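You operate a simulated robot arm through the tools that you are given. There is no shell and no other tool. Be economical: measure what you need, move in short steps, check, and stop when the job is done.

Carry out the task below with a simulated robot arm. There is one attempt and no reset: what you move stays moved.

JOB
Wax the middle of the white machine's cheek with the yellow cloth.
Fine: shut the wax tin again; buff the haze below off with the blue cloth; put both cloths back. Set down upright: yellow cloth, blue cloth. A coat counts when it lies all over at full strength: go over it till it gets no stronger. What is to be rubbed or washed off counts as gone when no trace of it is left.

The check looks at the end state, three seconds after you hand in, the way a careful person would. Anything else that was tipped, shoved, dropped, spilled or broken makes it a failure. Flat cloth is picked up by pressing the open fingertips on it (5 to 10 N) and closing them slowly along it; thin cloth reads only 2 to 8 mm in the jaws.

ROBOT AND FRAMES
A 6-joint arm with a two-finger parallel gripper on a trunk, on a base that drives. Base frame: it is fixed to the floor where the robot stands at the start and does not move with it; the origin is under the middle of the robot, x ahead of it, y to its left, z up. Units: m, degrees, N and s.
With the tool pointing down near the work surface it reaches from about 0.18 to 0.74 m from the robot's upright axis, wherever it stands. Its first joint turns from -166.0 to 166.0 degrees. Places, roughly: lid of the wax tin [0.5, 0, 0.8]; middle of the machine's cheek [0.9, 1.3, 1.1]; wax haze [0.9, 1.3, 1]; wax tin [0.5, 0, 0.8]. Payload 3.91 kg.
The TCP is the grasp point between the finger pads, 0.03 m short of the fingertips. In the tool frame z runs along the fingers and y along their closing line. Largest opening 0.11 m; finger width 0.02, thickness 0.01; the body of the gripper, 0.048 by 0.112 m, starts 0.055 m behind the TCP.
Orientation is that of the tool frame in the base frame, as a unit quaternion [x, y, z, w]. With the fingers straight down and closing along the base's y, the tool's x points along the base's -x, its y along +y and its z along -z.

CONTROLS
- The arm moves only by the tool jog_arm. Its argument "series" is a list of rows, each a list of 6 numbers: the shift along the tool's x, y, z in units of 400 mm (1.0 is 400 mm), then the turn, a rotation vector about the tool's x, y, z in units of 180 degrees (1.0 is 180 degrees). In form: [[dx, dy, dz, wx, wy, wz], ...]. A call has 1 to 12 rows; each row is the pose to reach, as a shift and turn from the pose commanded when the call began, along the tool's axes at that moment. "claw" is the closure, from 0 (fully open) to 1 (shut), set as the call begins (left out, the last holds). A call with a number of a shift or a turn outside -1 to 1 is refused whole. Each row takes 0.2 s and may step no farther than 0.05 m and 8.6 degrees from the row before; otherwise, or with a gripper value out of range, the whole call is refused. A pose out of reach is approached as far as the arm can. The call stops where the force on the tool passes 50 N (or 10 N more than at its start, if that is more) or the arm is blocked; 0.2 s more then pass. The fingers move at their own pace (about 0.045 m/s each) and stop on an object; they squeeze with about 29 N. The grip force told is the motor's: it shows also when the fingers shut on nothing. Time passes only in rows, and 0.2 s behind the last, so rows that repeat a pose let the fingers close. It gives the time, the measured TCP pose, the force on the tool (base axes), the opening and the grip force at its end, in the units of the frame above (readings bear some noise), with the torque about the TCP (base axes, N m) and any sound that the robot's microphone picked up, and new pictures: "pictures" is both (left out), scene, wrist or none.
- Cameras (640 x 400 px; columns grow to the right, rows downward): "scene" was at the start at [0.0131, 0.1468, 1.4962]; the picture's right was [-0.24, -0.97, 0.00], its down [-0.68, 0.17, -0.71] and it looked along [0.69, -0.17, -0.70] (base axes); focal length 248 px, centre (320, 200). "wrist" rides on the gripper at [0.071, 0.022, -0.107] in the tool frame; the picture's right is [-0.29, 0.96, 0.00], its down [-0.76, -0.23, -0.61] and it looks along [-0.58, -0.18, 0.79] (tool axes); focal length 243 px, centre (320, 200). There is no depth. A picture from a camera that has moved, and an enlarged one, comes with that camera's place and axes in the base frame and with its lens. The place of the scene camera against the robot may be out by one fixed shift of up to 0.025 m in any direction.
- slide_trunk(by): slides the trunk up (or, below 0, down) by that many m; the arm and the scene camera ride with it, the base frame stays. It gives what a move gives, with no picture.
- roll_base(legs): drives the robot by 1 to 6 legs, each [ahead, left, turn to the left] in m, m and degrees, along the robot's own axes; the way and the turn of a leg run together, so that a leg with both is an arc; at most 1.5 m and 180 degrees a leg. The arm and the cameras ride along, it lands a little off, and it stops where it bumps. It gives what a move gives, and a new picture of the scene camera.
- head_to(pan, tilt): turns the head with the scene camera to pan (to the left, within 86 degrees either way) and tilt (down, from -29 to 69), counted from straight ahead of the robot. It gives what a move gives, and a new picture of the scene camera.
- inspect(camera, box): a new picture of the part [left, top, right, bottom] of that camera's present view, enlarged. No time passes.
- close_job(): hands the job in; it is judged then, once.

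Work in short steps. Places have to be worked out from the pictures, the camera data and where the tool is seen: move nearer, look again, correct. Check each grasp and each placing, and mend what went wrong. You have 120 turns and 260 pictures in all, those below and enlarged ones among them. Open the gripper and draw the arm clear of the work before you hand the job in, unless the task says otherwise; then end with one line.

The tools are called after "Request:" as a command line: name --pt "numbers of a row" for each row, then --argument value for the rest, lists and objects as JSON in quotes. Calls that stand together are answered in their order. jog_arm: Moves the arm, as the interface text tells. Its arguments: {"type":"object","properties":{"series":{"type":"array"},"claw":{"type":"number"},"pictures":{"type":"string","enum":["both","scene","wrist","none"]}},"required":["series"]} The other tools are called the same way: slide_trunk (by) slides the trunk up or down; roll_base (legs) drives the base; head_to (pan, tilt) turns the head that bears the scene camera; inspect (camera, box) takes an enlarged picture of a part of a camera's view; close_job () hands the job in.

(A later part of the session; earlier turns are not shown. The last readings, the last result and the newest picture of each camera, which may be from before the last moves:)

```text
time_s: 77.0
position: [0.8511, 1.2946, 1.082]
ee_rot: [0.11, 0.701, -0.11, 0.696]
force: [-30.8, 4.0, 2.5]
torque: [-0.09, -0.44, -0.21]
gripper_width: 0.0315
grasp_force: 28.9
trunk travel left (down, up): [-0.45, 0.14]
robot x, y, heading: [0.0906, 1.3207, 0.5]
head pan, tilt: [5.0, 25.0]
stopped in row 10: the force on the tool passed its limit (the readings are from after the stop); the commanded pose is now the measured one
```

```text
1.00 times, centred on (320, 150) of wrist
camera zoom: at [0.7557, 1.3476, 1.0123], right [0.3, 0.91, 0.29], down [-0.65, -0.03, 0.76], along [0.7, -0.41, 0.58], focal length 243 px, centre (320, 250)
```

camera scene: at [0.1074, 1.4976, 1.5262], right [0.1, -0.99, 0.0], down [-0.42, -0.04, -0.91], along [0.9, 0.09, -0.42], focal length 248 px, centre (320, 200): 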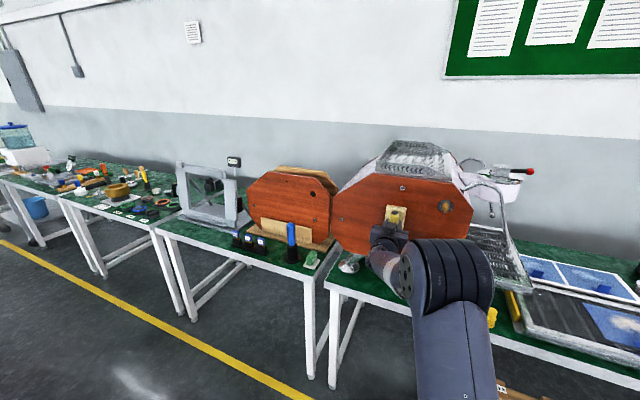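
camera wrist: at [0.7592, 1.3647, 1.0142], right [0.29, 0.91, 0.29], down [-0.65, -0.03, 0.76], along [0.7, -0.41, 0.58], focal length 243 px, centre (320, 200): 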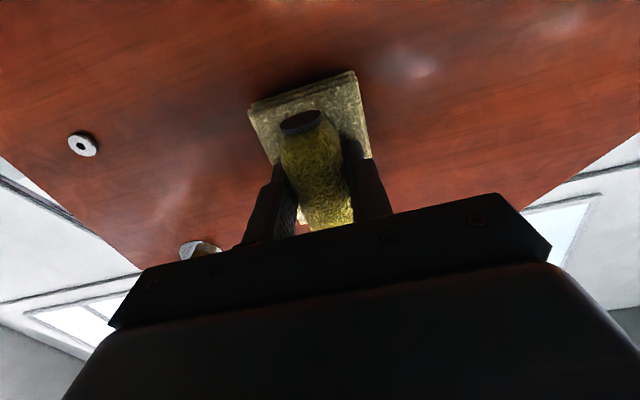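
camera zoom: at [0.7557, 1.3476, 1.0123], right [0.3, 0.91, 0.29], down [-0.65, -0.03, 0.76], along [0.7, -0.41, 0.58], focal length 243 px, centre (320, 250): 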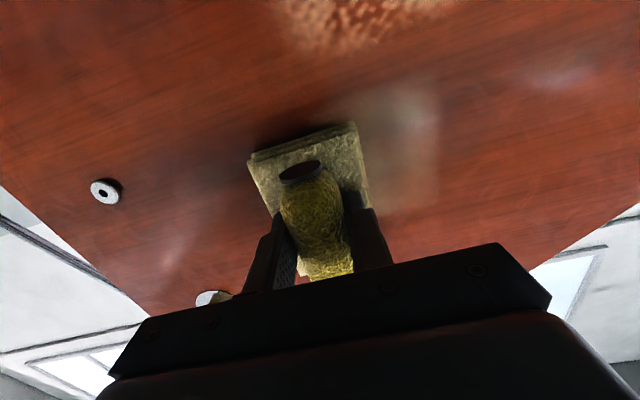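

A pale coat is visible where I rubbed. I back off properly to see its extent.

Request:
jog_arm --pt "0 0 -0.03 0 0 0" --pt "0.03 -0.05 -0.09 0 0 0" --pt "0.06 -0.12 -0.14 0 0 0" --pt "0.12 -0.2 -0.17 0 0 0" --pt "0.2 -0.28 -0.17 0 0 0" --pt "0.28 -0.36 -0.17 0 0 0" --pt "0.36 -0.42 -0.17 0 0 0" --pictures "none"

Request:
inspect --camera "scene" --box '[330, 140, 450, 270]'

Request:
inspect --camera "wrist" --box '[0, 0, 640, 300]'

```text
time_s: 78.6
position: [0.7471, 1.2051, 0.9397]
ee_rot: [0.127, 0.7, -0.124, 0.692]
force: [-0.6, 0.5, -0.7]
torque: [-0.01, 0.0, 0.01]
gripper_width: 0.0312
grasp_force: 29.4
out of reach, approached as far as the arm can: row 5, 6, 7
trunk travel left (down, up): [-0.45, 0.14]
robot x, y, heading: [0.089, 1.3227, 0.7]
head pan, tilt: [5.0, 25.0]
```

```text
3.08 times, centred on (390, 205) of scene
camera zoom: at [0.1131, 1.4964, 1.5261], right [0.1, -1.0, 0.0], down [-0.42, -0.04, -0.91], along [0.9, 0.09, -0.42], focal length 763 px, centre (105, 185)
```

zoom: 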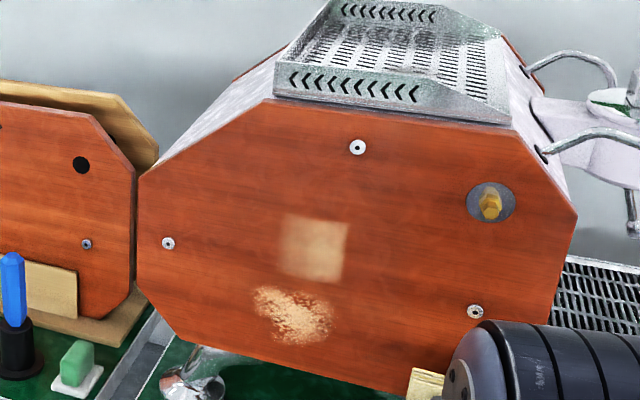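

```text
1.00 times, centred on (320, 150) of wrist
camera zoom: at [0.654, 1.2634, 0.8719], right [0.34, 0.89, 0.29], down [-0.64, -0.01, 0.77], along [0.69, -0.45, 0.57], focal length 243 px, centre (320, 250)
```

zoom: 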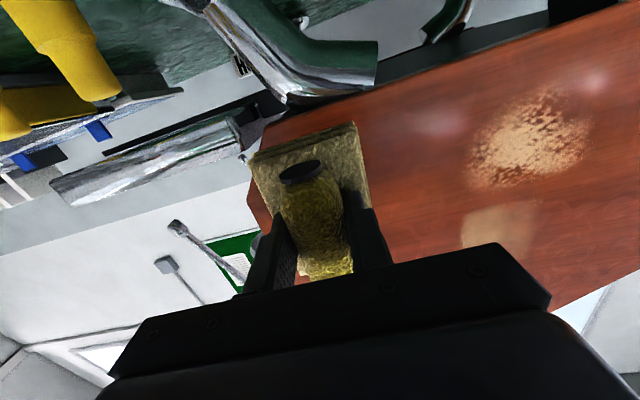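

A square coat patch shows, sharp on its right and lower edges and faint on the left. I zoom in further to read its extent and strength.

Request:
inspect --camera "scene" --box '[370, 170, 415, 205]'

Request:
inspect --camera "wrist" --box '[430, 20, 640, 180]'

```text
11.43 times, centred on (392, 188) of scene
camera zoom: at [0.1131, 1.4964, 1.5261], right [0.1, -1.0, 0.0], down [-0.42, -0.04, -0.91], along [0.9, 0.09, -0.42], focal length 2835 px, centre (-509, 343)
```

zoom: 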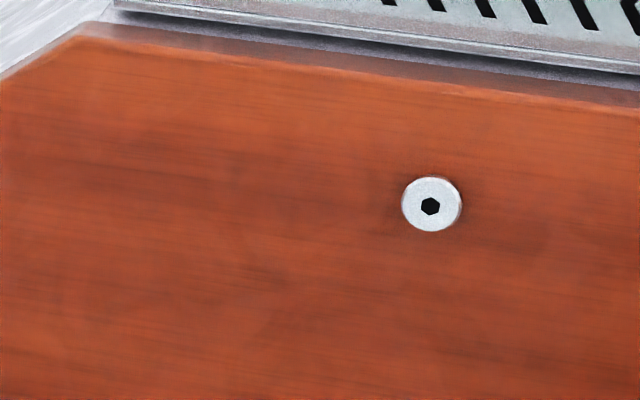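

```text
2.50 times, centred on (535, 100) of wrist
camera zoom: at [0.654, 1.2634, 0.8719], right [0.34, 0.89, 0.29], down [-0.64, -0.01, 0.77], along [0.69, -0.45, 0.57], focal length 606 px, centre (-218, 450)
```

zoom: 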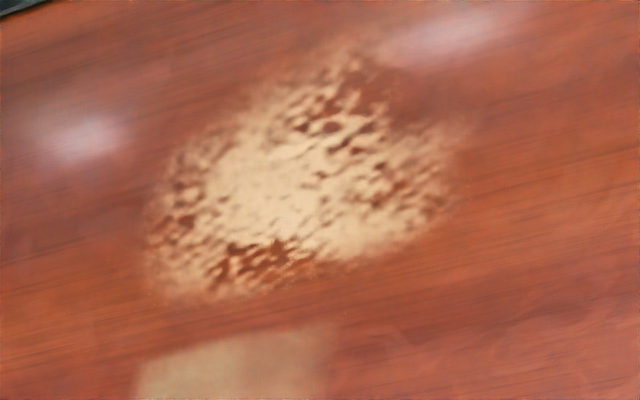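

Request:
inspect --camera "scene" --box '[362, 200, 412, 240]'

```text
10.00 times, centred on (387, 220) of scene
camera zoom: at [0.1131, 1.4964, 1.5261], right [0.1, -1.0, 0.0], down [-0.42, -0.04, -0.91], along [0.9, 0.09, -0.42], focal length 2480 px, centre (-350, 0)
```

zoom: 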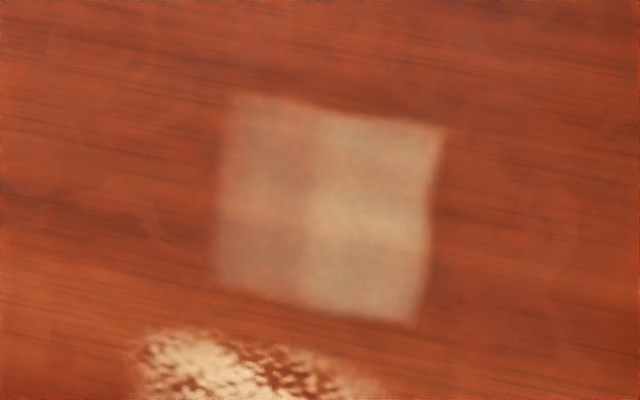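

The target patch is a ~75 mm square around (y 1.318, z 1.073): its right half is stronger, the left half thinner. I return with the pad centred a little further left, 3 cm off the panel.

Request:
jog_arm --pt "-0.06 0.07 0 0 0 0" --pt "-0.12 0.14 0 0 0 0" --pt "-0.18 0.22 0 0 0 0" --pt "-0.24 0.3 0 0 0 0" --pt "-0.3 0.38 0 0 0 0" --pt "-0.355 0.46 0.03 0 0 0" --pt "-0.355 0.52 0.09 0 0 0" --pictures "none"

Request:
inspect --camera "scene" --box '[340, 160, 440, 250]'

```text
time_s: 80.2
position: [0.8489, 1.3914, 1.083]
ee_rot: [0.11, 0.703, -0.11, 0.694]
force: [-0.5, -0.3, -0.6]
torque: [0.0, 0.01, -0.02]
gripper_width: 0.0312
grasp_force: 29.2
trunk travel left (down, up): [-0.45, 0.14]
robot x, y, heading: [0.087, 1.3192, 0.7]
head pan, tilt: [5.0, 25.0]
```

```text
4.44 times, centred on (390, 205) of scene
camera zoom: at [0.1133, 1.4967, 1.526], right [0.1, -1.0, 0.0], down [-0.42, -0.04, -0.91], along [0.9, 0.09, -0.42], focal length 1102 px, centre (9, 178)
```

zoom: 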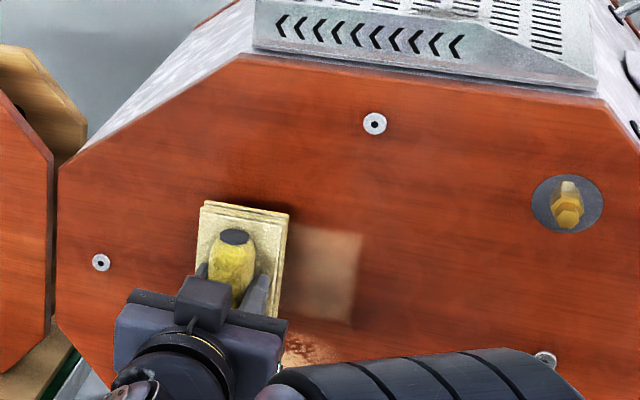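

The pad is about 5 cm left of the patch. I shift it back right and close the gap.

Request:
jog_arm --pt "0 -0.065 0 0 0 0" --pt "0 -0.125 0 0 0 0" --pt "0 -0.125 0.04 0 0 0" --pt "0 -0.125 0.06 0 0 0" --pt "0 -0.125 0.06 0 0 0" --pictures "none"

Request:
jog_arm --pt "0 0 0.01 0 0 0" --pt "0 0 0.01 0 0 0" --pictures "none"

Request:
jog_arm --pt "0 0 0.01 0 0 0" --pt "0 0 0.01 0 0 0" --pictures "none"

```text
time_s: 81.4
position: [0.8588, 1.3343, 1.0822]
ee_rot: [0.111, 0.702, -0.111, 0.695]
force: [0.7, -0.1, -1.2]
torque: [-0.03, -0.02, 0.01]
gripper_width: 0.0313
grasp_force: 29.0
trunk travel left (down, up): [-0.45, 0.14]
robot x, y, heading: [0.0884, 1.3225, 0.4]
head pan, tilt: [5.0, 25.0]
```

```text
time_s: 82.0
position: [0.8623, 1.3334, 1.0807]
ee_rot: [0.111, 0.702, -0.11, 0.695]
force: [0.1, 0.0, 0.2]
torque: [-0.01, 0.02, 0.0]
gripper_width: 0.031
grasp_force: 28.9
trunk travel left (down, up): [-0.45, 0.14]
robot x, y, heading: [0.0905, 1.323, 0.6]
head pan, tilt: [5.0, 25.0]
```

```text
time_s: 82.6
position: [0.8629, 1.3329, 1.083]
ee_rot: [0.11, 0.702, -0.11, 0.695]
force: [-14.1, 3.8, -3.2]
torque: [-0.11, -0.53, -0.19]
gripper_width: 0.031
grasp_force: 28.9
trunk travel left (down, up): [-0.45, 0.14]
robot x, y, heading: [0.0898, 1.319, 0.6]
head pan, tilt: [5.0, 25.0]
```

Contact at 14 N with the pad centred on the patch. I straighten the slight pitch and rub with short strokes left and right.

Request:
jog_arm --pt "0 0.02 0.002 0 -0.0044 0" --pt "0 0.04 0.002 0 -0.0044 0" --pt "0 0.02 0.002 0 -0.0044 0" --pt "0 0 0.002 0 -0.0044 0" --pt "0 -0.02 0.002 0 -0.0044 0" --pt "0 -0.04 0.002 0 -0.0044 0" --pt "0 -0.02 0.002 0 -0.0044 0" --pt "0 0 0.002 0 -0.0044 0" --pt "0 0.02 0.002 0 -0.0044 0" --pt "0 0.04 0.002 0 -0.0044 0" --pt "0 0.02 0.002 0 -0.0044 0" --pt "0 0 0.002 0 -0.0044 0" --pictures "none"

Request:
jog_arm --pt "0 0.02 0 0 0 0" --pt "0 0.04 0 0 0 0" --pt "0 0.02 0 0 0 0" --pt "0 0 0 0 0 0" --pt "0 -0.02 0 0 0 0" --pt "0 -0.04 0 0 0 0" --pt "0 -0.02 0 0 0 0" --pt "0 0 0 0 0 0" --pt "0 0.02 0 0 0 0" --pt "0 0.04 0 0 0 0" --pt "0 0.02 0 0 0 0" --pt "0 0 0 0 0 0" --pictures "none"

Request:
inspect --camera "scene" --box '[340, 160, 440, 250]'

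```text
time_s: 85.2
position: [0.8651, 1.3353, 1.0828]
ee_rot: [0.108, 0.697, -0.11, 0.7]
force: [-14.2, 13.5, -1.0]
torque: [-0.01, 0.0, -0.05]
gripper_width: 0.0312
grasp_force: 29.1
trunk travel left (down, up): [-0.45, 0.14]
robot x, y, heading: [0.0917, 1.3229, 1.1]
head pan, tilt: [5.0, 25.0]
```

```text
time_s: 87.8
position: [0.8638, 1.3361, 1.0828]
ee_rot: [0.109, 0.697, -0.111, 0.7]
force: [-9.3, 9.0, -1.2]
torque: [-0.02, -0.05, -0.05]
gripper_width: 0.0316
grasp_force: 28.9
trunk travel left (down, up): [-0.45, 0.14]
robot x, y, heading: [0.0882, 1.3211, 1.0]
head pan, tilt: [5.0, 25.0]
```

```text
4.44 times, centred on (390, 205) of scene
camera zoom: at [0.1123, 1.4981, 1.5259], right [0.1, -1.0, 0.0], down [-0.42, -0.04, -0.91], along [0.9, 0.09, -0.42], focal length 1102 px, centre (9, 178)
```

zoom: 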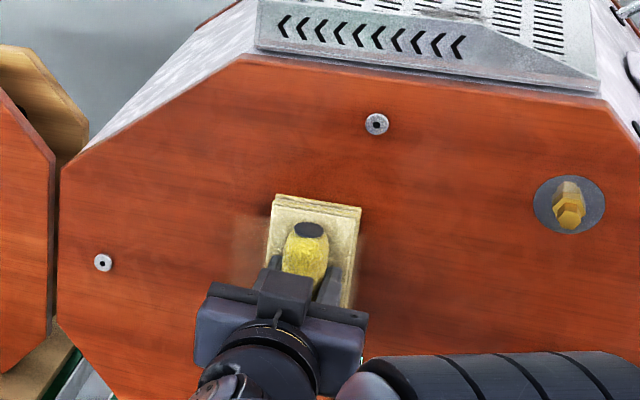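

A thin film also appears left of the pad. I back off sideways to see the whole coat.

Request:
jog_arm --pt "0 0 -0.04 0 0 0" --pt "0 -0.06 -0.1 0 0 0" --pt "0.04 -0.16 -0.12 0 0 0" --pt "0.08 -0.26 -0.12 0 0 0" --pt "0.12 -0.36 -0.12 0 0 0" --pictures "none"

Request:
inspect --camera "scene" --box '[352, 185, 422, 235]'

Request:
inspect --camera "scene" --box '[330, 140, 450, 270]'

```text
time_s: 89.0
position: [0.7766, 1.2107, 1.0351]
ee_rot: [0.11, 0.697, -0.111, 0.7]
force: [-0.3, 1.0, -0.9]
torque: [0.01, 0.02, 0.01]
gripper_width: 0.0312
grasp_force: 28.7
trunk travel left (down, up): [-0.45, 0.14]
robot x, y, heading: [0.0923, 1.3249, 0.9]
head pan, tilt: [5.0, 25.0]
```

```text
8.00 times, centred on (387, 210) of scene
camera zoom: at [0.1135, 1.4968, 1.526], right [0.1, -1.0, 0.0], down [-0.42, -0.04, -0.91], along [0.9, 0.09, -0.42], focal length 1984 px, centre (-216, 120)
```

zoom: 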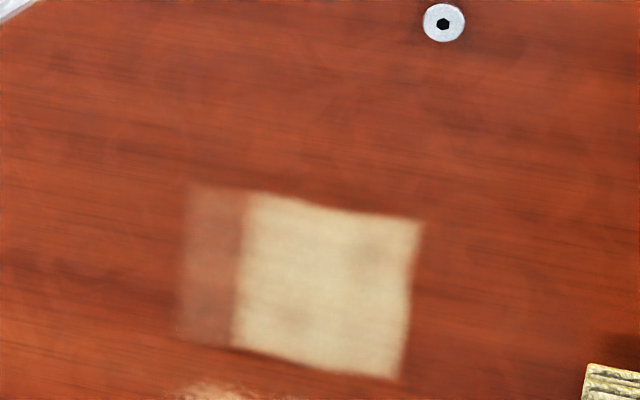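

```text
3.08 times, centred on (390, 205) of scene
camera zoom: at [0.1135, 1.4968, 1.526], right [0.1, -1.0, 0.0], down [-0.42, -0.04, -0.91], along [0.9, 0.09, -0.42], focal length 763 px, centre (105, 185)
```

zoom: 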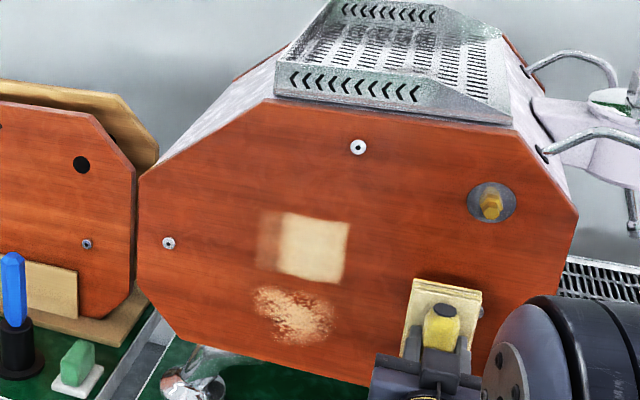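

The coat is limited to a fixed area: right, top and bottom edges are sharp, but it goes on to the left where it's still thin. I move the pad about 35 mm further left and press there.

Request:
jog_arm --pt "-0.03 0.1 0.01 0 0 0" --pt "-0.06 0.2 0.02 0 0 0" --pt "-0.09 0.3 0.03 0 0 0" --pt "-0.12 0.4 0.05 0 0 0" --pt "-0.12 0.459 0.06 0 0 0" --pt "-0.12 0.459 0.09 0 0 0" --pt "-0.12 0.459 0.1 0 0 0" --pictures "none"

Request:
jog_arm --pt "0 0 0.01 0 0 0" --pt "0 0 0.01 0 0 0" --pictures "none"

Request:
inspect --camera "scene" --box '[340, 160, 440, 250]'

```text
time_s: 90.6
position: [0.8698, 1.3721, 1.0802]
ee_rot: [0.109, 0.697, -0.111, 0.7]
force: [-0.7, -0.4, -0.9]
torque: [-0.01, 0.03, 0.03]
gripper_width: 0.0314
grasp_force: 29.2
trunk travel left (down, up): [-0.45, 0.14]
robot x, y, heading: [0.09, 1.3196, 0.5]
head pan, tilt: [5.0, 25.0]
```

```text
time_s: 91.2
position: [0.8734, 1.3704, 1.081]
ee_rot: [0.11, 0.697, -0.111, 0.7]
force: [-0.2, 0.4, -0.1]
torque: [-0.01, 0.02, -0.01]
gripper_width: 0.0311
grasp_force: 28.8
trunk travel left (down, up): [-0.45, 0.14]
robot x, y, heading: [0.0884, 1.325, 0.6]
head pan, tilt: [5.0, 25.0]
```

```text
4.44 times, centred on (390, 205) of scene
camera zoom: at [0.1135, 1.4967, 1.526], right [0.1, -1.0, 0.0], down [-0.42, -0.04, -0.91], along [0.9, 0.09, -0.42], focal length 1102 px, centre (9, 178)
```

zoom: 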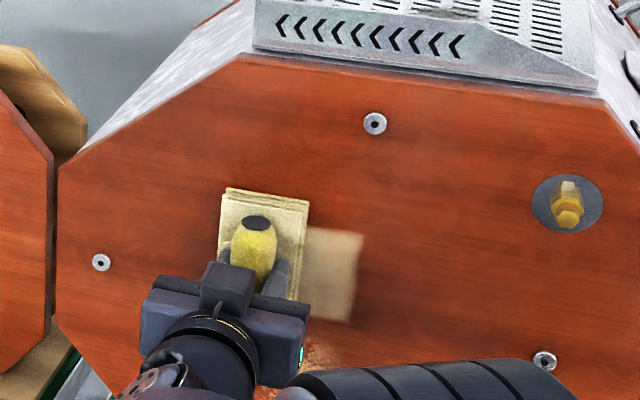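

Nearly touching and placed well. I press on and rub, reaching a bit further left.

Request:
jog_arm --pt "0 0 0.008 0 0 0" --pt "0 0 0.011 0 0 0" --pt "0 0.02 0.011 0 0 0" --pt "0 0.04 0.011 0 0 0" --pt "0 0.02 0.011 0 0 0" --pt "0 0 0.011 0 0 0" --pt "0 -0.02 0.011 0 0 0" --pt "0 -0.04 0.011 0 0 0" --pt "0 -0.02 0.011 0 0 0" --pt "0 0 0.011 0 0 0" --pt "0 0.02 0.011 0 0 0" --pt "0 0 0.011 0 0 0" --pictures "none"

Request:
jog_arm --pt "0 0.02 0 0 0 0" --pt "0 0.04 0 0 0 0" --pt "0 0.02 0 0 0 0" --pt "0 0 0 0 0 0" --pt "0 -0.02 0 0 0 0" --pt "0 -0.04 0 0 0 0" --pt "0 -0.02 0 0 0 0" --pt "0 0 0 0 0 0" --pt "0 0.02 0 0 0 0" --pt "0 0.04 0 0 0 0" --pt "0 0.02 0 0 0 0" --pt "0 0 0 0 0 0" --pictures "none"

Request:
inspect --camera "scene" --box '[340, 160, 440, 250]'

```text
time_s: 93.8
position: [0.8776, 1.3741, 1.0856]
ee_rot: [0.107, 0.695, -0.11, 0.702]
force: [-16.4, 11.2, 4.4]
torque: [-0.04, 0.11, -0.24]
gripper_width: 0.0313
grasp_force: 29.1
trunk travel left (down, up): [-0.45, 0.14]
robot x, y, heading: [0.0878, 1.3214, 0.9]
head pan, tilt: [5.0, 25.0]
```

```text
time_s: 96.4
position: [0.8754, 1.3722, 1.0818]
ee_rot: [0.11, 0.697, -0.112, 0.7]
force: [-10.4, 8.6, 0.9]
torque: [-0.13, -0.1, -0.05]
gripper_width: 0.0315
grasp_force: 29.2
trunk travel left (down, up): [-0.45, 0.14]
robot x, y, heading: [0.0903, 1.3214, 0.7]
head pan, tilt: [5.0, 25.0]
```

```text
4.44 times, centred on (390, 205) of scene
camera zoom: at [0.1123, 1.4983, 1.5259], right [0.1, -1.0, 0.0], down [-0.42, -0.04, -0.91], along [0.9, 0.09, -0.42], focal length 1102 px, centre (9, 178)
```

zoom: 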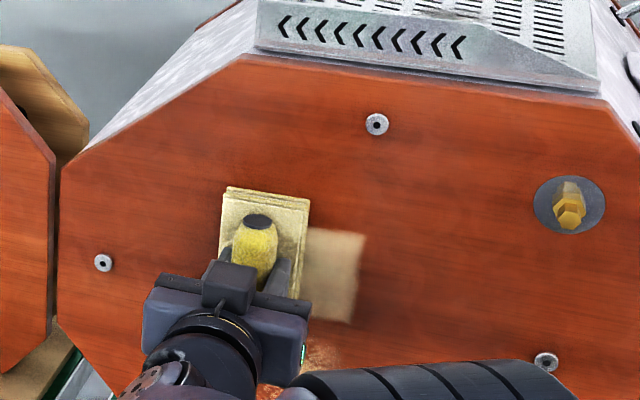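

No film left of the pad this time, so the left edge is reached. I back off again to inspect.

Request:
jog_arm --pt "0 0 -0.04 0 0 0" --pt "0 -0.06 -0.1 0 0 0" --pt "0.03 -0.16 -0.12 0 0 0" --pt "0.06 -0.26 -0.12 0 0 0" --pt "0.09 -0.36 -0.12 0 0 0" --pt "0.12 -0.46 -0.12 0 0 0" --pictures "none"

Request:
inspect --camera "scene" --box '[352, 195, 422, 245]'

Request:
inspect --camera "wrist" --box '[340, 0, 640, 200]'

```text
time_s: 97.8
position: [0.775, 1.2126, 1.033]
ee_rot: [0.111, 0.697, -0.112, 0.7]
force: [-0.6, 0.2, -0.1]
torque: [0.01, 0.02, -0.01]
gripper_width: 0.0314
grasp_force: 28.9
trunk travel left (down, up): [-0.45, 0.14]
robot x, y, heading: [0.0894, 1.3215, 0.6]
head pan, tilt: [5.0, 25.0]
```

```text
8.00 times, centred on (387, 220) of scene
camera zoom: at [0.1134, 1.4969, 1.526], right [0.1, -1.0, 0.0], down [-0.42, -0.04, -0.91], along [0.9, 0.09, -0.42], focal length 1984 px, centre (-216, 40)
```

zoom: 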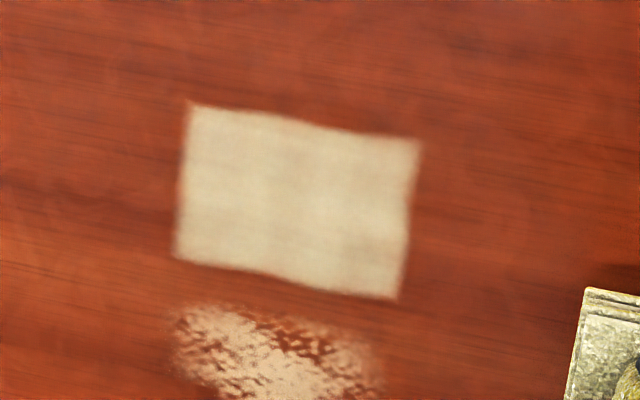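

```text
2.00 times, centred on (490, 100) of wrist
camera zoom: at [0.6809, 1.2647, 0.962], right [0.3, 0.91, 0.29], down [-0.65, -0.03, 0.76], along [0.7, -0.41, 0.58], focal length 485 px, centre (-20, 400)
```

zoom: 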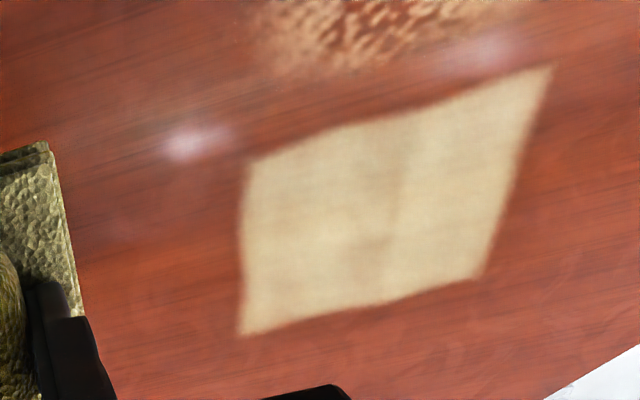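

The coat now fills a full rectangle, nearly even. I go over the whole width once more to make sure it's saturated, then compare.

Request:
jog_arm --pt "-0.04 0.1 0 0 0 0" --pt "-0.08 0.2 0 0 0 0" --pt "-0.12 0.3 0 0 0 0" --pt "-0.12 0.38 0.03 0 0 0" --pt "-0.12 0.41 0.08 0 0 0" --pt "-0.12 0.41 0.11 0 0 0" --pt "-0.12 0.41 0.12 0 0 0" --pictures "none"

Request:
jog_arm --pt "0 0.02 0.003 0 0 0" --pt "0 0.04 0.003 0 0 0" --pt "0 0.06 0.003 0 0 0" --pt "0 0.03 0.003 0 0 0" --pt "0 0 0.003 0 0 0" --pt "0 -0.03 0.003 0 0 0" --pt "0 -0.06 0.003 0 0 0" --pt "0 -0.09 0.003 0 0 0" --pt "0 -0.06 0.003 0 0 0" --pt "0 -0.03 0.003 0 0 0" --pt "0 0 0.003 0 0 0" --pictures "none"

Request:
jog_arm --pt "0 0.02 0 0 0 0" --pt "0 0.04 0 0 0 0" --pt "0 0.06 0 0 0 0" --pt "0 0.03 0 0 0 0" --pt "0 0 0 0 0 0" --pt "0 -0.03 0 0 0 0" --pt "0 -0.06 0 0 0 0" --pt "0 -0.09 0 0 0 0" --pt "0 -0.06 0 0 0 0" --pt "0 -0.03 0 0 0 0" --pt "0 0 0 0 0 0" --pictures "none"

```text
time_s: 99.4
position: [0.8687, 1.3528, 1.0819]
ee_rot: [0.109, 0.697, -0.111, 0.7]
force: [-19.2, 5.3, -4.1]
torque: [0.0, -0.17, -0.33]
gripper_width: 0.0313
grasp_force: 29.1
trunk travel left (down, up): [-0.45, 0.14]
robot x, y, heading: [0.0883, 1.3224, 0.6]
head pan, tilt: [5.0, 25.0]
```

```text
time_s: 101.8
position: [0.8692, 1.3497, 1.085]
ee_rot: [0.111, 0.696, -0.112, 0.701]
force: [-27.8, -3.4, -0.1]
torque: [-0.04, 0.2, -0.55]
gripper_width: 0.0313
grasp_force: 28.8
trunk travel left (down, up): [-0.45, 0.14]
robot x, y, heading: [0.0897, 1.3208, 0.7]
head pan, tilt: [5.0, 25.0]
```

```text
time_s: 103.9
position: [0.8595, 1.3237, 1.0835]
ee_rot: [0.114, 0.696, -0.115, 0.699]
force: [-33.6, 1.4, 4.0]
torque: [0.04, -0.27, 0.39]
gripper_width: 0.0314
grasp_force: 29.1
trunk travel left (down, up): [-0.45, 0.14]
robot x, y, heading: [0.0874, 1.3191, 0.6]
head pan, tilt: [5.0, 25.0]
stopped in row 10: the force on the tool passed its limit (the readings are from after the stop); the commanded pose is now the measured one
```

Request:
jog_arm --pt "0 0 -0.04 0 0 0" --pt "0 -0.06 -0.1 0 0 0" --pt "0.03 -0.14 -0.13 0 0 0" --pt "0.06 -0.24 -0.13 0 0 0" --pt "0.09 -0.34 -0.13 0 0 0" --pictures "none"

Request:
inspect --camera "scene" --box '[352, 195, 422, 245]'

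Request:
inspect --camera "wrist" --box '[340, 0, 640, 200]'

```text
time_s: 105.1
position: [0.7729, 1.2097, 1.0425]
ee_rot: [0.113, 0.697, -0.114, 0.699]
force: [0.3, 0.3, -0.8]
torque: [0.02, 0.0, 0.02]
gripper_width: 0.0315
grasp_force: 28.9
trunk travel left (down, up): [-0.45, 0.14]
robot x, y, heading: [0.0911, 1.3199, 0.7]
head pan, tilt: [5.0, 25.0]
```

```text
8.00 times, centred on (387, 220) of scene
camera zoom: at [0.1131, 1.4965, 1.526], right [0.1, -1.0, 0.0], down [-0.42, -0.04, -0.91], along [0.9, 0.09, -0.42], focal length 1984 px, centre (-216, 40)
```

zoom: 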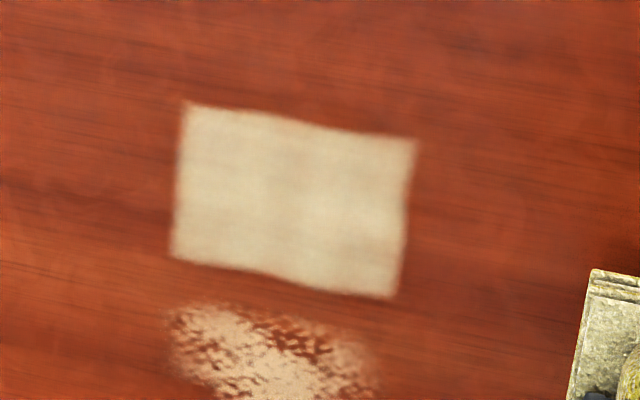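

```text
2.00 times, centred on (490, 100) of wrist
camera zoom: at [0.6785, 1.2641, 0.9718], right [0.3, 0.91, 0.29], down [-0.65, -0.02, 0.76], along [0.7, -0.42, 0.58], focal length 485 px, centre (-20, 400)
```

zoom: 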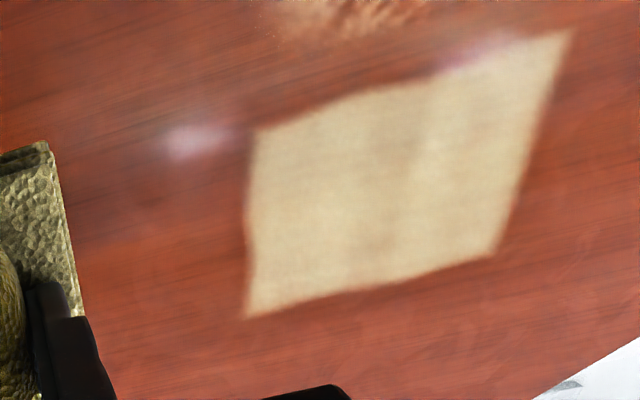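

It got a bit more even. One more thorough pass to be sure there's nothing left to gain.

Request:
jog_arm --pt "-0.03 0.1 0 0 0 0" --pt "-0.06 0.2 0 0 0 0" --pt "-0.09 0.3 0.02 0 0 0" --pt "-0.09 0.36 0.05 0 0 0" --pt "-0.09 0.38 0.09 0 0 0" --pt "-0.09 0.38 0.118 0 0 0" --pt "-0.09 0.38 0.124 0 0 0" --pictures "none"

Request:
jog_arm --pt "0 0.03 0.002 0 0 0" --pt "0 0.06 0.003 0 0 0" --pt "0 0.09 0.004 0 0 0" --pt "0 0.06 0.003 0 0 0" --pt "0 0.03 0.002 0 0 0" --pt "0 0 0 0 0 0" --pt "0 -0.03 0 0 0 0" --pt "0 -0.06 0 0 0 0" --pt "0 -0.03 0 0 0 0" --pt "0 0 0 0 0 0" --pt "0 0.03 0.002 0 0 0" --pt "0 0.06 0.003 0 0 0" --pictures "none"

Request:
jog_arm --pt "0 0.03 0 0 0 0" --pt "0 0 0 0 0 0" --pt "0 -0.03 -0.001 0 0 0" --pt "0 -0.06 -0.002 0 0 0" --pt "0 -0.09 -0.003 0 0 0" --pt "0 -0.12 -0.003 0 0 0" --pt "0 -0.09 -0.003 0 0 0" --pt "0 -0.06 -0.003 0 0 0" --pt "0 -0.03 -0.002 0 0 0" --pt "0 0 0 0 0 0" --pt "0 0.03 0 0 0 0" --pt "0 0 0 0 0 0" --pictures "none"

```text
time_s: 106.7
position: [0.8651, 1.3402, 1.0801]
ee_rot: [0.114, 0.698, -0.114, 0.698]
force: [-24.5, 3.7, -3.3]
torque: [-0.15, -0.51, 0.23]
gripper_width: 0.0312
grasp_force: 29.2
trunk travel left (down, up): [-0.45, 0.14]
robot x, y, heading: [0.0902, 1.3219, 0.7]
head pan, tilt: [5.0, 25.0]
```

```text
time_s: 109.3
position: [0.8719, 1.3601, 1.0829]
ee_rot: [0.114, 0.696, -0.114, 0.699]
force: [-32.7, -0.9, 1.0]
torque: [0.03, 0.25, -0.02]
gripper_width: 0.0311
grasp_force: 28.7
trunk travel left (down, up): [-0.45, 0.14]
robot x, y, heading: [0.0859, 1.3231, 0.5]
head pan, tilt: [5.0, 25.0]
```

```text
time_s: 111.9
position: [0.8747, 1.3699, 1.0823]
ee_rot: [0.109, 0.697, -0.112, 0.699]
force: [-22.8, 20.3, 0.8]
torque: [-0.09, -0.11, 0.25]
gripper_width: 0.0317
grasp_force: 28.5
trunk travel left (down, up): [-0.45, 0.14]
robot x, y, heading: [0.0888, 1.3199, 0.7]
head pan, tilt: [5.0, 25.0]
```

Request:
jog_arm --pt "0 0 -0.04 0 0 0" --pt "0 -0.06 -0.1 0 0 0" --pt "0.03 -0.16 -0.13 0 0 0" --pt "0.06 -0.26 -0.13 0 0 0" --pt "0.09 -0.36 -0.13 0 0 0" --pt "0.12 -0.46 -0.13 0 0 0" --pictures "none"

Request:
inspect --camera "scene" --box '[352, 195, 422, 245]'

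Request:
inspect --camera "wrist" --box '[340, 0, 640, 200]'

```text
time_s: 113.3
position: [0.7684, 1.2046, 1.0341]
ee_rot: [0.115, 0.697, -0.116, 0.698]
force: [0.0, -0.7, -0.9]
torque: [0.0, 0.0, 0.0]
gripper_width: 0.0315
grasp_force: 29.0
trunk travel left (down, up): [-0.45, 0.14]
robot x, y, heading: [0.0897, 1.3232, 0.4]
head pan, tilt: [5.0, 25.0]
```

```text
8.00 times, centred on (387, 220) of scene
camera zoom: at [0.1131, 1.4966, 1.526], right [0.1, -1.0, 0.0], down [-0.42, -0.04, -0.91], along [0.9, 0.09, -0.42], focal length 1984 px, centre (-216, 40)
```

zoom: 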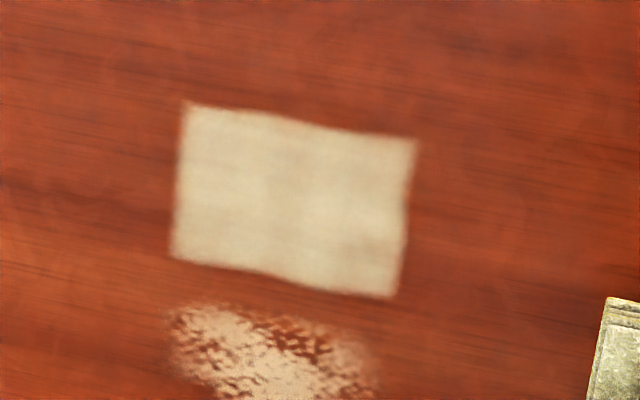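

```text
2.00 times, centred on (490, 100) of wrist
camera zoom: at [0.674, 1.2588, 0.9618], right [0.31, 0.91, 0.29], down [-0.65, -0.02, 0.76], along [0.69, -0.42, 0.58], focal length 485 px, centre (-20, 400)
```

zoom: 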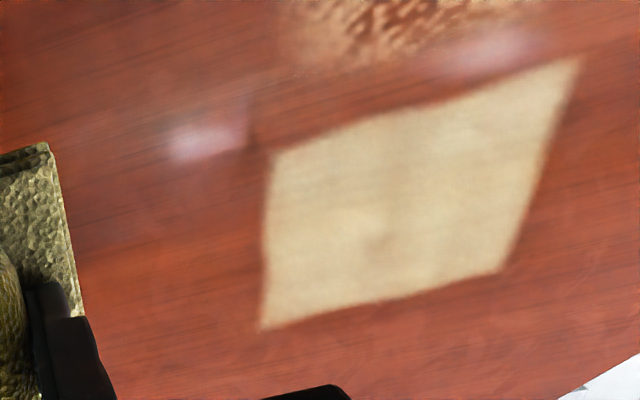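

No further change: the coat is saturated. Now I back the base off, fold the tool down again and drive back to put the yellow cloth away.

Request:
roll_base --legs '[[-0.2, 0, 0]]'

Request:
jog_arm --pt "-0.02 0 -0.06 0 0.0455 0" --pt "-0.04 0 -0.12 0 0.091 0" --pt "-0.06 0 -0.18 0 0.1365 0" --pt "-0.08 0 -0.24 0 0.182 0" --pt "-0.1 0 -0.3 0 0.2275 0" --pt "-0.12 0 -0.36 0 0.273 0" --pt "-0.14 0 -0.42 0 0.3185 0" --pt "-0.16 0 -0.48 0 0.364 0" --pt "-0.18 0 -0.54 0 0.4095 0" --pt "-0.2 0 -0.6 0 0.455 0" --pt "-0.22 0 -0.65 0 0.5 0" --pictures "wrist"

```text
time_s: 114.9
position: [0.5688, 1.2023, 1.0328]
ee_rot: [0.114, 0.697, -0.116, 0.698]
force: [0.5, -0.3, -0.5]
torque: [0.01, -0.01, -0.03]
gripper_width: 0.0312
grasp_force: 29.2
trunk travel left (down, up): [-0.45, 0.14]
robot x, y, heading: [-0.1114, 1.3222, 0.5]
head pan, tilt: [5.0, 25.0]
camera scene: at [-0.087, 1.4945, 1.526], right [0.1, -1.0, 0.0], down [-0.42, -0.04, -0.91], along [0.9, 0.09, -0.42], focal length 248 px, centre (320, 200)
```

scene: 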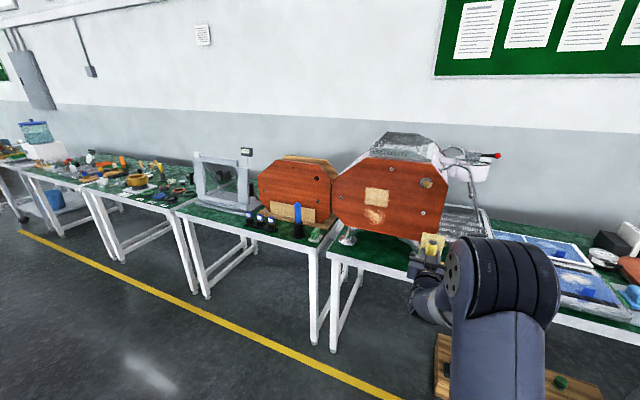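

```text
time_s: 117.3
position: [0.3222, 1.2873, 1.1205]
ee_rot: [0.164, 0.987, 0.0, -0.001]
force: [-0.2, -0.1, -0.9]
torque: [0.01, -0.02, 0.0]
gripper_width: 0.0312
grasp_force: 29.1
trunk travel left (down, up): [-0.45, 0.14]
robot x, y, heading: [-0.1095, 1.3231, 0.7]
head pan, tilt: [5.0, 25.0]
camera wrist: at [0.262, 1.3308, 1.229], right [0.58, 0.81, 0.0], down [0.65, -0.46, 0.61], along [0.49, -0.36, -0.79], focal length 243 px, centre (320, 200)
```

wrist: 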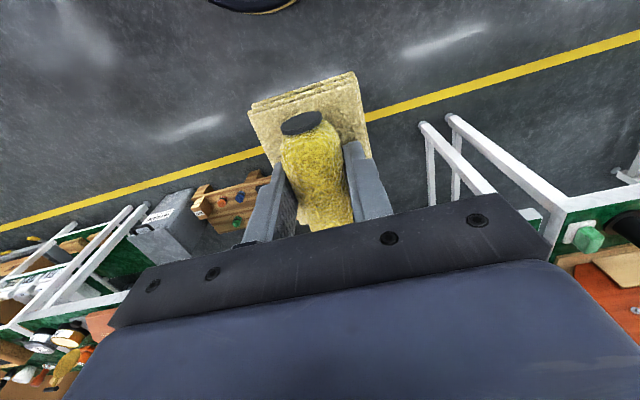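

The tool points down with the cloth secure. I drive back to the wax table.

Request:
roll_base --legs '[[0, -1.32, -0.6], [0.2, 0, 0]]'

Request:
head_to --pan -12 --tilt 45

```text
time_s: 125.0
position: [0.5426, -0.0114, 1.1196]
ee_rot: [0.16, 0.987, -0.001, 0.0]
force: [0.4, -0.1, -0.5]
torque: [-0.01, -0.02, 0.02]
gripper_width: 0.0314
grasp_force: 29.2
trunk travel left (down, up): [-0.45, 0.14]
robot x, y, heading: [0.1066, 0.0169, 1.1]
head pan, tilt: [5.0, 25.0]
camera scene: at [0.1302, 0.1926, 1.526], right [0.11, -0.99, 0.0], down [-0.42, -0.04, -0.91], along [0.9, 0.1, -0.42], focal length 248 px, centre (320, 200)
```

scene: 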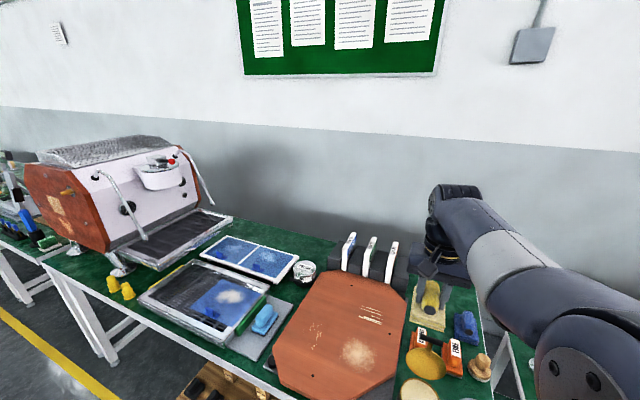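

```text
time_s: 125.9
position: [0.542, -0.0112, 1.1196]
ee_rot: [0.16, 0.987, 0.0, 0.0]
force: [0.0, -0.7, -0.3]
torque: [-0.01, 0.02, 0.01]
gripper_width: 0.0314
grasp_force: 29.4
trunk travel left (down, up): [-0.45, 0.14]
robot x, y, heading: [0.1057, 0.0136, 0.9]
head pan, tilt: [-12.0, 45.0]
camera scene: at [0.1184, 0.1675, 1.4955], right [-0.19, -0.98, 0.0], down [-0.69, 0.13, -0.71], along [0.69, -0.13, -0.71], focal length 248 px, centre (320, 200)
```

scene: 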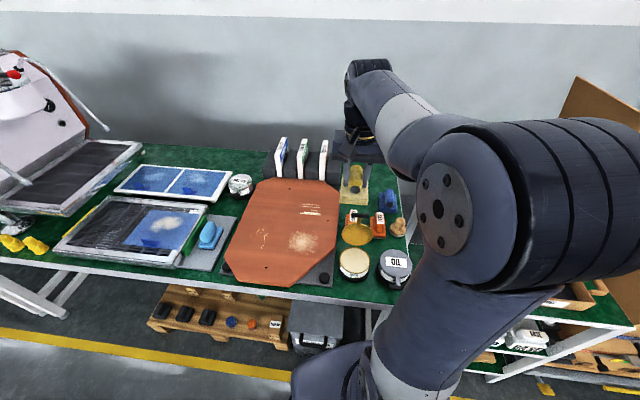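

TCP is at (0.542, -0.011). I move above the yellow cloth's old place (0.767, -0.1215) and check.

Request:
jog_arm --pt "-0.1 -0.014 0 0 0 0" --pt "-0.2 -0.028 0 0 0 0" --pt "-0.3 -0.042 0 0 0 0" --pt "-0.41 -0.056 0 0 0 0" --pt "-0.52 -0.07 0 0 0 0" --pt "-0.62 -0.084 0 0 0 0" --pt "-0.62 -0.084 0.12 0 0 0" --pt "-0.62 -0.084 0.24 0 0 0" --pt "-0.62 -0.084 0.36 0 0 0" --pt "-0.62 -0.084 0.48 0 0 0" --pictures "both"

```text
time_s: 128.1
position: [0.7698, -0.1192, 0.9269]
ee_rot: [0.16, 0.987, -0.001, 0.002]
force: [0.4, 0.5, 0.1]
torque: [0.0, -0.01, -0.08]
gripper_width: 0.0315
grasp_force: 29.3
trunk travel left (down, up): [-0.45, 0.14]
robot x, y, heading: [0.1054, 0.0198, 1.0]
head pan, tilt: [-12.0, 45.0]
camera scene: at [0.1185, 0.1674, 1.4955], right [-0.19, -0.98, 0.0], down [-0.69, 0.13, -0.71], along [0.69, -0.13, -0.71], focal length 248 px, centre (320, 200)
camera wrist: at [0.7091, -0.0773, 1.035], right [0.58, 0.82, 0.0], down [0.65, -0.46, 0.61], along [0.5, -0.35, -0.79], focal length 243 px, centre (320, 200)
```

scene: 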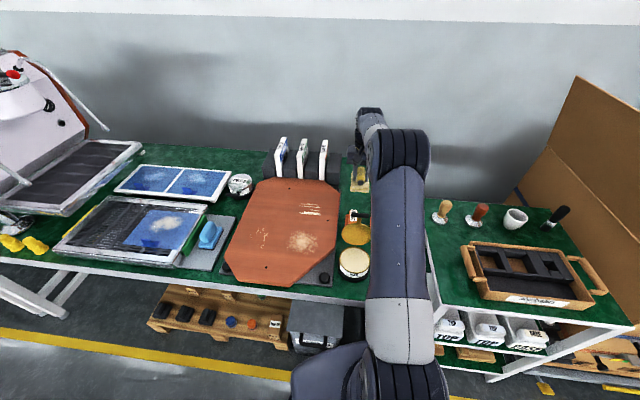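
wrist: 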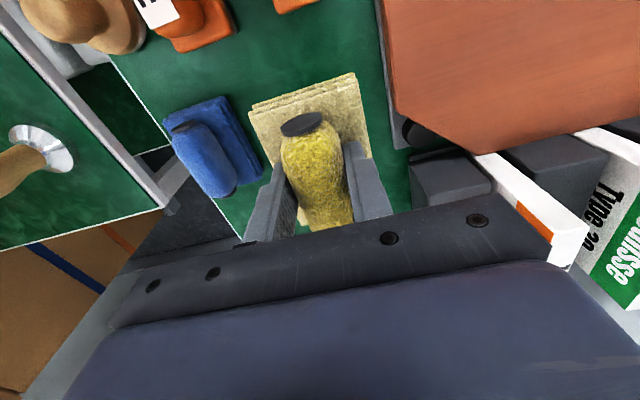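

Above its place. I lower until it rests.

Request:
jog_arm --pt "0 0 0.1 0 0 0" --pt "0 0 0.18 0 0 0" --pt "0 0 0.22 0 0 0" --pt "0 0 0.228 0 0 0" --pictures "none"

Request:
jog_arm --pt "0 0 0.008 0 0 0" --pt "0 0 0.008 0 0 0" --pictures "none"

```text
time_s: 129.1
position: [0.7661, -0.1207, 0.8369]
ee_rot: [0.16, 0.987, -0.001, 0.0]
force: [0.0, -0.5, -0.9]
torque: [0.03, 0.01, 0.01]
gripper_width: 0.0314
grasp_force: 29.1
trunk travel left (down, up): [-0.45, 0.14]
robot x, y, heading: [0.105, 0.0184, 1.0]
head pan, tilt: [-12.0, 45.0]
```

```text
time_s: 129.7
position: [0.7669, -0.1204, 0.8342]
ee_rot: [0.16, 0.987, 0.0, 0.0]
force: [0.1, -0.5, -0.4]
torque: [-0.02, -0.01, -0.01]
gripper_width: 0.0314
grasp_force: 29.0
trunk travel left (down, up): [-0.45, 0.14]
robot x, y, heading: [0.1106, 0.0186, 0.9]
head pan, tilt: [-12.0, 45.0]
```

Request:
jog_arm --pt "0 0 0.006 0 0 0" --pt "0 0 0.006 0 0 0" --pictures "none"

```text
time_s: 130.3
position: [0.7675, -0.1192, 0.8319]
ee_rot: [0.16, 0.987, 0.0, 0.001]
force: [-2.4, 0.2, 4.5]
torque: [0.01, -0.11, -0.01]
gripper_width: 0.031
grasp_force: 29.2
trunk travel left (down, up): [-0.45, 0.14]
robot x, y, heading: [0.104, 0.0181, 1.2]
head pan, tilt: [-12.0, 45.0]
```

It rests with 4.5 N. I open the jaws to about 55 mm and lift straight up.

Request:
jog_arm --pt "0 0 0 0 0 0" --pt "0 0 0 0 0 0" --pt "0 0 -0.03 0 0 0" --pt "0 0 -0.1 0 0 0" --pt "0 0 -0.2 0 0 0" --pt "0 0 -0.3 0 0 0" --pt "0 0 -0.4 0 0 0" --claw 0.5 --pictures "wrist"

Request:
inspect --camera "wrist" --box '[160, 40, 400, 200]'

```text
time_s: 131.9
position: [0.7646, -0.1217, 0.992]
ee_rot: [0.16, 0.987, -0.001, 0.001]
force: [-0.2, -0.3, -0.2]
torque: [-0.01, -0.04, 0.01]
gripper_width: 0.0553
grasp_force: 0.2
trunk travel left (down, up): [-0.45, 0.14]
robot x, y, heading: [0.1073, 0.0179, 1.0]
head pan, tilt: [-12.0, 45.0]
camera wrist: at [0.7042, -0.079, 1.1009], right [0.58, 0.82, 0.0], down [0.65, -0.46, 0.61], along [0.5, -0.35, -0.79], focal length 243 px, centre (320, 200)
```

wrist: 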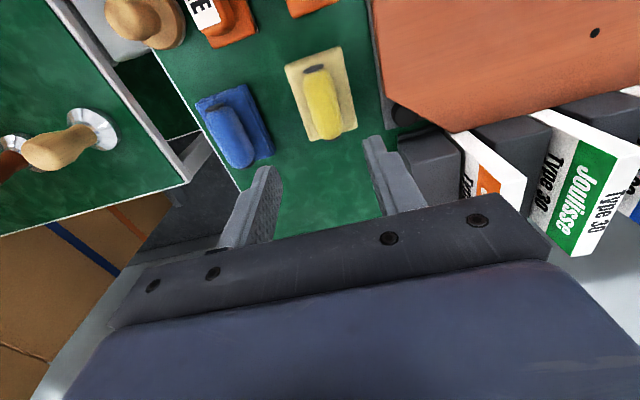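

```text
2.50 times, centred on (280, 120) of wrist
camera zoom: at [0.7042, -0.079, 1.1009], right [0.58, 0.82, 0.0], down [0.65, -0.46, 0.61], along [0.5, -0.35, -0.79], focal length 606 px, centre (420, 400)
```

zoom: 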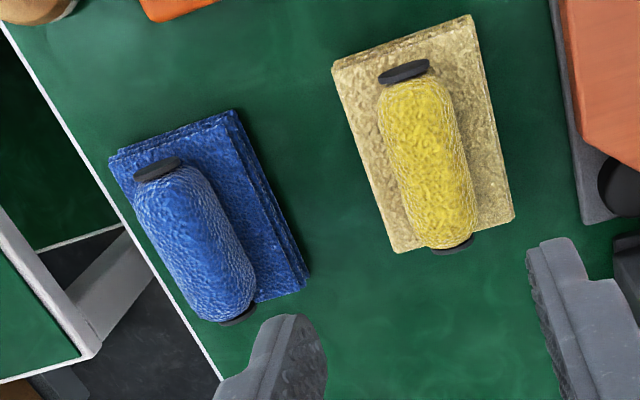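

The yellow cloth sits upright in its old place. Next I shut the tin: with closed fingers I come in behind the raised lid (hinge about (0.53, -0.039)).

Request:
jog_arm --pt "0 0 0 0 0 0" --pt "0.1 0.01 0 0 0 0" --pt "0.2 0.017 0 0 0 0" --pt "0.3 0.017 0.03 0 0 0" --pt "0.4 0.017 0.08 0 0 0" --pt "0.4217 0.017 0.105 0 0 0" --claw 1 --pictures "wrist"

Request:
inspect --camera "scene" --box '[310, 170, 420, 290]'

```text
time_s: 133.3
position: [0.6077, -0.0596, 0.9518]
ee_rot: [0.159, 0.987, -0.001, 0.001]
force: [-1.1, -0.1, 0.3]
torque: [0.01, -0.03, -0.04]
gripper_width: 0.0
grasp_force: 29.5
trunk travel left (down, up): [-0.45, 0.14]
robot x, y, heading: [0.1079, 0.0215, 0.8]
head pan, tilt: [-12.0, 45.0]
camera wrist: at [0.5474, -0.0175, 1.0588], right [0.58, 0.82, 0.0], down [0.65, -0.46, 0.61], along [0.5, -0.35, -0.79], focal length 243 px, centre (320, 200)
```

wrist: 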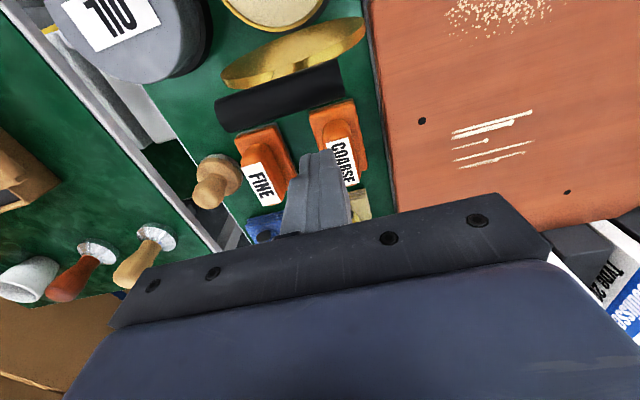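

```text
3.33 times, centred on (365, 230) of scene
camera zoom: at [0.1181, 0.1675, 1.4955], right [-0.19, -0.98, 0.0], down [-0.69, 0.13, -0.71], along [0.69, -0.13, -0.71], focal length 827 px, centre (170, 100)
```

zoom: 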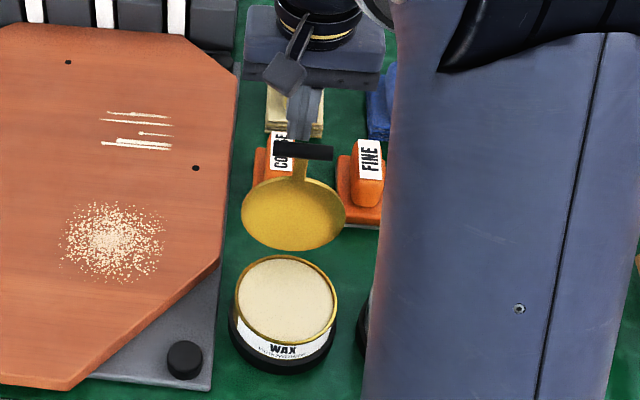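

The fingers are right behind the handle bar. I sweep toward the robot to swing the lid over.

Request:
jog_arm --pt "0.05 0 0 0 0 0" --pt "0.1 0 0 0 0 0" --pt "0.15 0 0 0 0 0" --pt "0.2 0 0 0 0 0" --pt "0.25 0 0 0 0 0" --pt "0.3 0 0 0 0 0" --pictures "wrist"

Request:
inspect --camera "scene" --box '[310, 170, 420, 290]'

```text
time_s: 134.7
position: [0.4935, -0.0252, 0.95]
ee_rot: [0.16, 0.987, -0.001, 0.001]
force: [0.7, 0.4, -0.1]
torque: [-0.03, -0.01, 0.04]
gripper_width: 0.0001
grasp_force: 28.9
trunk travel left (down, up): [-0.45, 0.14]
robot x, y, heading: [0.1081, 0.0154, 1.0]
head pan, tilt: [-12.0, 45.0]
camera wrist: at [0.4333, 0.0186, 1.0575], right [0.58, 0.82, 0.0], down [0.65, -0.46, 0.61], along [0.5, -0.35, -0.79], focal length 243 px, centre (320, 200)
```

wrist: 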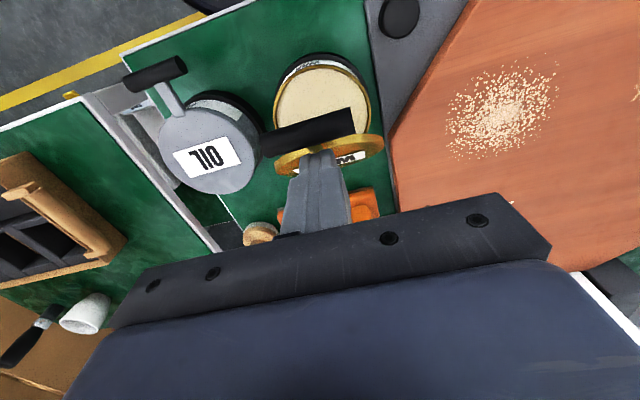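

```text
3.33 times, centred on (365, 230) of scene
camera zoom: at [0.1183, 0.1674, 1.4955], right [-0.19, -0.98, 0.0], down [-0.69, 0.13, -0.71], along [0.69, -0.13, -0.71], focal length 827 px, centre (170, 100)
```

zoom: 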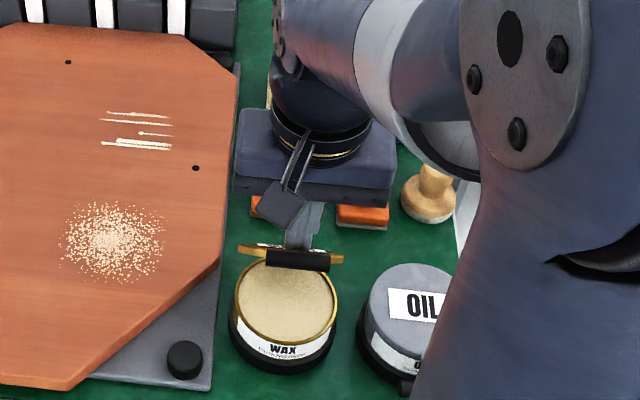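

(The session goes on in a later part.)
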